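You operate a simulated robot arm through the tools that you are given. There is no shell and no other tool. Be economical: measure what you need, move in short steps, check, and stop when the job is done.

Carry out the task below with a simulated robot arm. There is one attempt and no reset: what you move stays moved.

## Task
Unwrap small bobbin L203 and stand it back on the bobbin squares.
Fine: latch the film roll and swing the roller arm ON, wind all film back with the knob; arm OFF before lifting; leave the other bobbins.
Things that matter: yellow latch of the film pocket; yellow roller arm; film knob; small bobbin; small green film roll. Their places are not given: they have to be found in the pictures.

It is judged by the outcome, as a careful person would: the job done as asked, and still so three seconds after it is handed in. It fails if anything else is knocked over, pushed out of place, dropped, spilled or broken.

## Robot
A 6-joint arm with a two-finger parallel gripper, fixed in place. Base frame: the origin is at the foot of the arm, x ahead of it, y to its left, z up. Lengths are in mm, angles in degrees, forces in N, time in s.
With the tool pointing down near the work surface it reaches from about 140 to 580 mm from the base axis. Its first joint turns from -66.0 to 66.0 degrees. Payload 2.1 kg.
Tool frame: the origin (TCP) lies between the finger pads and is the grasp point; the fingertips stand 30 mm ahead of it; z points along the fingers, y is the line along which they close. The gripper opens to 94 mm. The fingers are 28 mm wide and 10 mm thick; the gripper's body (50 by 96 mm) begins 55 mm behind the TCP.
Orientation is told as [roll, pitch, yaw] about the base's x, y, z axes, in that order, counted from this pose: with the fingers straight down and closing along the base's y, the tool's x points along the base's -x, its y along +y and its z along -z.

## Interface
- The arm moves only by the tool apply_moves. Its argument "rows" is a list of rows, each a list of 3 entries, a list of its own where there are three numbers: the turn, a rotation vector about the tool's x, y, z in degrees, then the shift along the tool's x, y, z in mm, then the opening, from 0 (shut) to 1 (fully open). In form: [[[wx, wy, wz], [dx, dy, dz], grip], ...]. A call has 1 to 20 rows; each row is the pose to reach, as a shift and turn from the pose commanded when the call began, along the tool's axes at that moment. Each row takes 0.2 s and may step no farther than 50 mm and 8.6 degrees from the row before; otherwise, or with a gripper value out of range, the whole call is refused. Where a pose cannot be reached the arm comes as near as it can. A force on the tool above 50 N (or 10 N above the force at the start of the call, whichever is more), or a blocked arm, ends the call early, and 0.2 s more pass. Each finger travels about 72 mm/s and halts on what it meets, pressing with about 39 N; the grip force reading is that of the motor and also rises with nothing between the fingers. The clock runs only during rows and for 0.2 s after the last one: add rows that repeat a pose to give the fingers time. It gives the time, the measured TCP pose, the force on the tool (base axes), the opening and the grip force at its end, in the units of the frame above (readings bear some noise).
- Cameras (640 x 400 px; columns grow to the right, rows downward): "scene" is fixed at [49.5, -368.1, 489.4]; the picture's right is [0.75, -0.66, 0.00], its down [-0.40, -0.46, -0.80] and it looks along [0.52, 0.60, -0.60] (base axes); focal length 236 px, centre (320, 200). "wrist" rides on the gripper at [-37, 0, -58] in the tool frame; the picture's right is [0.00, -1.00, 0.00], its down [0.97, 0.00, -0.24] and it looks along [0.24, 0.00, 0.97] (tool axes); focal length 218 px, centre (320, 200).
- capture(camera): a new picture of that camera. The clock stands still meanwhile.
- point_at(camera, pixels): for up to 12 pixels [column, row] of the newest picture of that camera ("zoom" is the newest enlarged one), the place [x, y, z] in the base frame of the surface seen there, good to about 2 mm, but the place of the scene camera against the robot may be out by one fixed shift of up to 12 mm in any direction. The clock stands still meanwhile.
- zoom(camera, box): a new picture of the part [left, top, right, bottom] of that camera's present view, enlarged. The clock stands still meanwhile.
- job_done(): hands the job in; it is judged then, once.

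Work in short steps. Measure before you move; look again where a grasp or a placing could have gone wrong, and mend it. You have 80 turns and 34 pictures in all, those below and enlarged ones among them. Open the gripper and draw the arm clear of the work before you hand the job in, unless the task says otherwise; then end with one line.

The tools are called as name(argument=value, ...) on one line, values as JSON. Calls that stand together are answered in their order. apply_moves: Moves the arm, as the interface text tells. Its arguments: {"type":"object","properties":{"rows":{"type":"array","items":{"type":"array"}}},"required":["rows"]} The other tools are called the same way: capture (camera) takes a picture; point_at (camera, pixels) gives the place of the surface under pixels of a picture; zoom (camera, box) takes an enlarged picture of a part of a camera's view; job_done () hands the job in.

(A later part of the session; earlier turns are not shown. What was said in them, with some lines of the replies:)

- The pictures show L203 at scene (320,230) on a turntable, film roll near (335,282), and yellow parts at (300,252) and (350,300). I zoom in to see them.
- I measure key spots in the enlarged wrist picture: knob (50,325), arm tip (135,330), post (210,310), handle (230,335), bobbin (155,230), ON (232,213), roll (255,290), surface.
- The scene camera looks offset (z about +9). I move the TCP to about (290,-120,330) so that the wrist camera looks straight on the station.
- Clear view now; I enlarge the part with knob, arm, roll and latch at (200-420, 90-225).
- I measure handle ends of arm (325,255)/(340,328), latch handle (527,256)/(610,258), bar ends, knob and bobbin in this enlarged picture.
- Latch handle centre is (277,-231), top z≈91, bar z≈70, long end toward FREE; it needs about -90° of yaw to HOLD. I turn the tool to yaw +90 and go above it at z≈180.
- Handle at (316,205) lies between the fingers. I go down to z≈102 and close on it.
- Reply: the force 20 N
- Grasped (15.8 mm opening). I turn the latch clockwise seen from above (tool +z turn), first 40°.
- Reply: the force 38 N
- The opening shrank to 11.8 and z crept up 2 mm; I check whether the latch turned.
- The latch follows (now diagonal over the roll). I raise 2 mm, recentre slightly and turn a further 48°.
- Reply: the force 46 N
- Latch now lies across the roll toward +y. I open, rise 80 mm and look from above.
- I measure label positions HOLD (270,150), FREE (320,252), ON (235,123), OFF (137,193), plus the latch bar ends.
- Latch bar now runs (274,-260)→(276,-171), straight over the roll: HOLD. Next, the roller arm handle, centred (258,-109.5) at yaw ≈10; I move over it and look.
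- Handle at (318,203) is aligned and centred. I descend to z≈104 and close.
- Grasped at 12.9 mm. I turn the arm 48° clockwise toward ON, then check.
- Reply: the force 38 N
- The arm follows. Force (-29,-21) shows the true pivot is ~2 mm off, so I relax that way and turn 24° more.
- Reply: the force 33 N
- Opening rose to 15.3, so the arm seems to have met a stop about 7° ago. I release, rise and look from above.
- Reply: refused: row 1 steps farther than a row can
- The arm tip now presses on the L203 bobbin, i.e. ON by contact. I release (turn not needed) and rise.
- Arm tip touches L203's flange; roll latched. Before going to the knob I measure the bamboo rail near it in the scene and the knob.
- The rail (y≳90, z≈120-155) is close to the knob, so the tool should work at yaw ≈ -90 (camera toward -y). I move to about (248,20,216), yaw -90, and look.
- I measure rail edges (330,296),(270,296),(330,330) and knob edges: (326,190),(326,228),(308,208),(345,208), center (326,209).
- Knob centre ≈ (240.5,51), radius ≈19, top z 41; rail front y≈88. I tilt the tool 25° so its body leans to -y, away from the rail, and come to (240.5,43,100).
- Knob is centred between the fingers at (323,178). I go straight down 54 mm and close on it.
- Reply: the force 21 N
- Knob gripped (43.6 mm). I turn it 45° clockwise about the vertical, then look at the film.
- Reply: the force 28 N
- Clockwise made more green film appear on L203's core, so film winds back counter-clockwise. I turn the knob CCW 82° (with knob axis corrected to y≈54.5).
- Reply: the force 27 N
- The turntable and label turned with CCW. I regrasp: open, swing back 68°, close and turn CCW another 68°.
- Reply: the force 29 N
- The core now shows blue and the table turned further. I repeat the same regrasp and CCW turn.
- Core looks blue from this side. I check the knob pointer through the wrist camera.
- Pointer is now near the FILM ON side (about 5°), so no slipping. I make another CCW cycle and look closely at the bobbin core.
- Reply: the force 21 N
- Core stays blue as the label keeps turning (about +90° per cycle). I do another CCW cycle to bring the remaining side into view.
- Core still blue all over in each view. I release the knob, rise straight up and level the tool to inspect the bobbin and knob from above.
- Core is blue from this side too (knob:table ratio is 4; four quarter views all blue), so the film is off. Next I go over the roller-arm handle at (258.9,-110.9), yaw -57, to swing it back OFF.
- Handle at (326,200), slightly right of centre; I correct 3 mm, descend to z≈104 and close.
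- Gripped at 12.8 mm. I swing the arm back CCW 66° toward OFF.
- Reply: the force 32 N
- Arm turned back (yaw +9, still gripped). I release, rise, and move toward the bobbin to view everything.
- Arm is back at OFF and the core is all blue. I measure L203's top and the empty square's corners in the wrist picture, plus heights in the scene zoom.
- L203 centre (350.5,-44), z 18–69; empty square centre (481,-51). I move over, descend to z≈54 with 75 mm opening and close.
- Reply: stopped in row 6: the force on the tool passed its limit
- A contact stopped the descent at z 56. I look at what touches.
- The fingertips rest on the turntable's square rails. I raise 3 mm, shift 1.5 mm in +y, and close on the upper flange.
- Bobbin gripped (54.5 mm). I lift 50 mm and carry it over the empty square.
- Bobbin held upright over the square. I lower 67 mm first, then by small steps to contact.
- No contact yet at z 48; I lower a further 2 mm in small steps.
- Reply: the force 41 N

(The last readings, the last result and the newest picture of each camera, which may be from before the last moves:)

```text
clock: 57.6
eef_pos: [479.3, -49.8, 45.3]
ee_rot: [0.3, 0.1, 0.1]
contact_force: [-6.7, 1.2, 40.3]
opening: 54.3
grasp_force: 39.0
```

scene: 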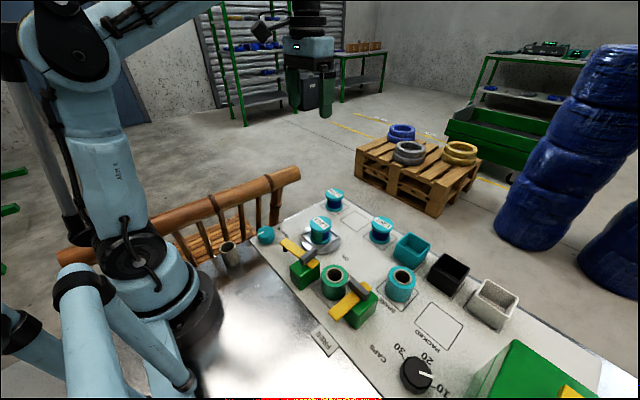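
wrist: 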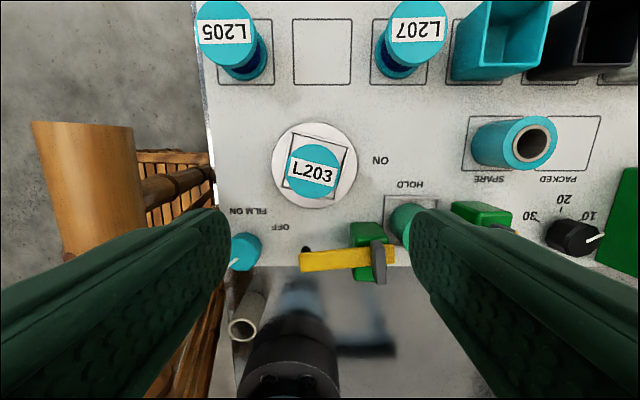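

The force of 40 N shows the bobbin stands on the surface. I ease up 0.7 mm, open wide, rise straight up and check.

apply_moves(rows=[[[0, 0, 0], [0, 0, -0.7], 0.4], [[0, 0, 0], [0, 0, -0.7], 0.6], [[0, 0, 0], [0, 0, -0.7], 0.75], [[0, 0, 0], [0, 0, -0.7], 0.75], [[0, 0, 0], [0, 0, -40], 0.75], [[0, 0, 0], [0, 0, -85], 0.75], [[0, 0, 0], [0, 0, -130], 0.75], [[0, 0, 0], [45, 0, -160], 0.75], [[0, 0, 0], [90, 0, -180], 0.75], [[0, 0, 0], [130, 0, -200], 0.75], [[0, 0, 0], [130, 0, -200], 0.75]])

capture(camera="wrist")

zoom(camera="scene", box=[240, 170, 440, 320])

```text
refused: row 8 steps farther than a row can; nothing moved
```

```text
3 pictures are left
```

wrist: 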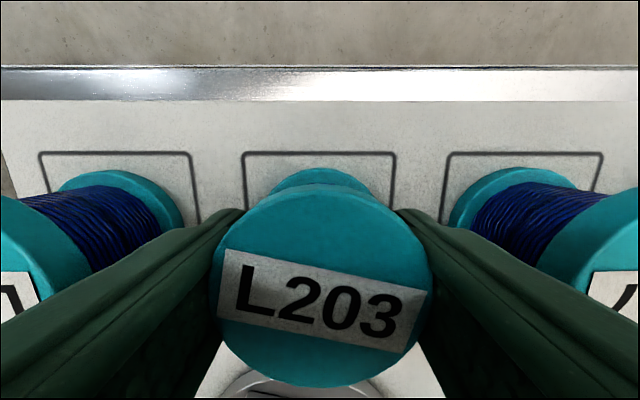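

```text
2.67 times, centred on (340, 245) of scene
```

zoom: 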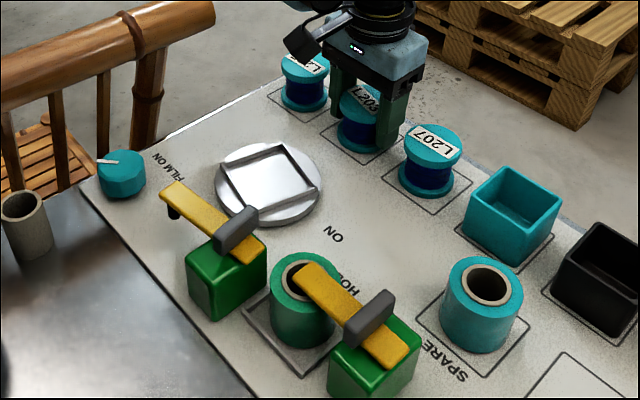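

The move was refused, nothing moved; the bobbin sits inside its square. I repeat with smaller steps and modest opening.

apply_moves(rows=[[[0, 0, 0], [0, 0, -0.7], 0.4], [[0, 0, 0], [0, 0, -0.7], 0.6], [[0, 0, 0], [0, 0, -0.7], 0.7], [[0, 0, 0], [0, 0, -0.7], 0.7], [[0, 0, 0], [0, 0, -30], 0.7], [[0, 0, 0], [0, 0, -70], 0.7], [[0, 0, 0], [0, 0, -110], 0.7], [[0, 0, 0], [20, 0, -145], 0.7], [[0, 0, 0], [50, 0, -175], 0.7], [[0, 0, 0], [85, 0, -200], 0.7], [[0, 0, 0], [120, 0, -210], 0.7], [[0, 0, 0], [120, 0, -210], 0.7]])

capture(camera="wrist")

```text
clock: 60.2
eef_pos: [358.9, -52.1, 257.2]
ee_rot: [0.3, 0.0, 0.0]
contact_force: [-0.4, 0.4, 0.1]
opening: 65.8
grasp_force: 0.0
```

```text
1 pictures are left
```

wrist: 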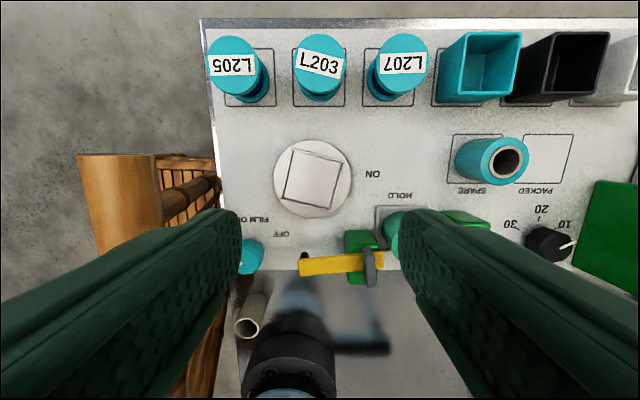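

L203 stands upright in its square at (319,65), the arm is OFF, the roll is still latched and the gripper is open and clear. I hand in.

job_done()

```text
The job is handed in.
```

L203 is unwrapped and standing upright in the empty bobbin square between L205 and L207; its core looked bare blue in every view I took, though I never saw its far side directly. The roller arm is OFF, the film roll is still latched at HOLD, and the other bobbins were not touched.
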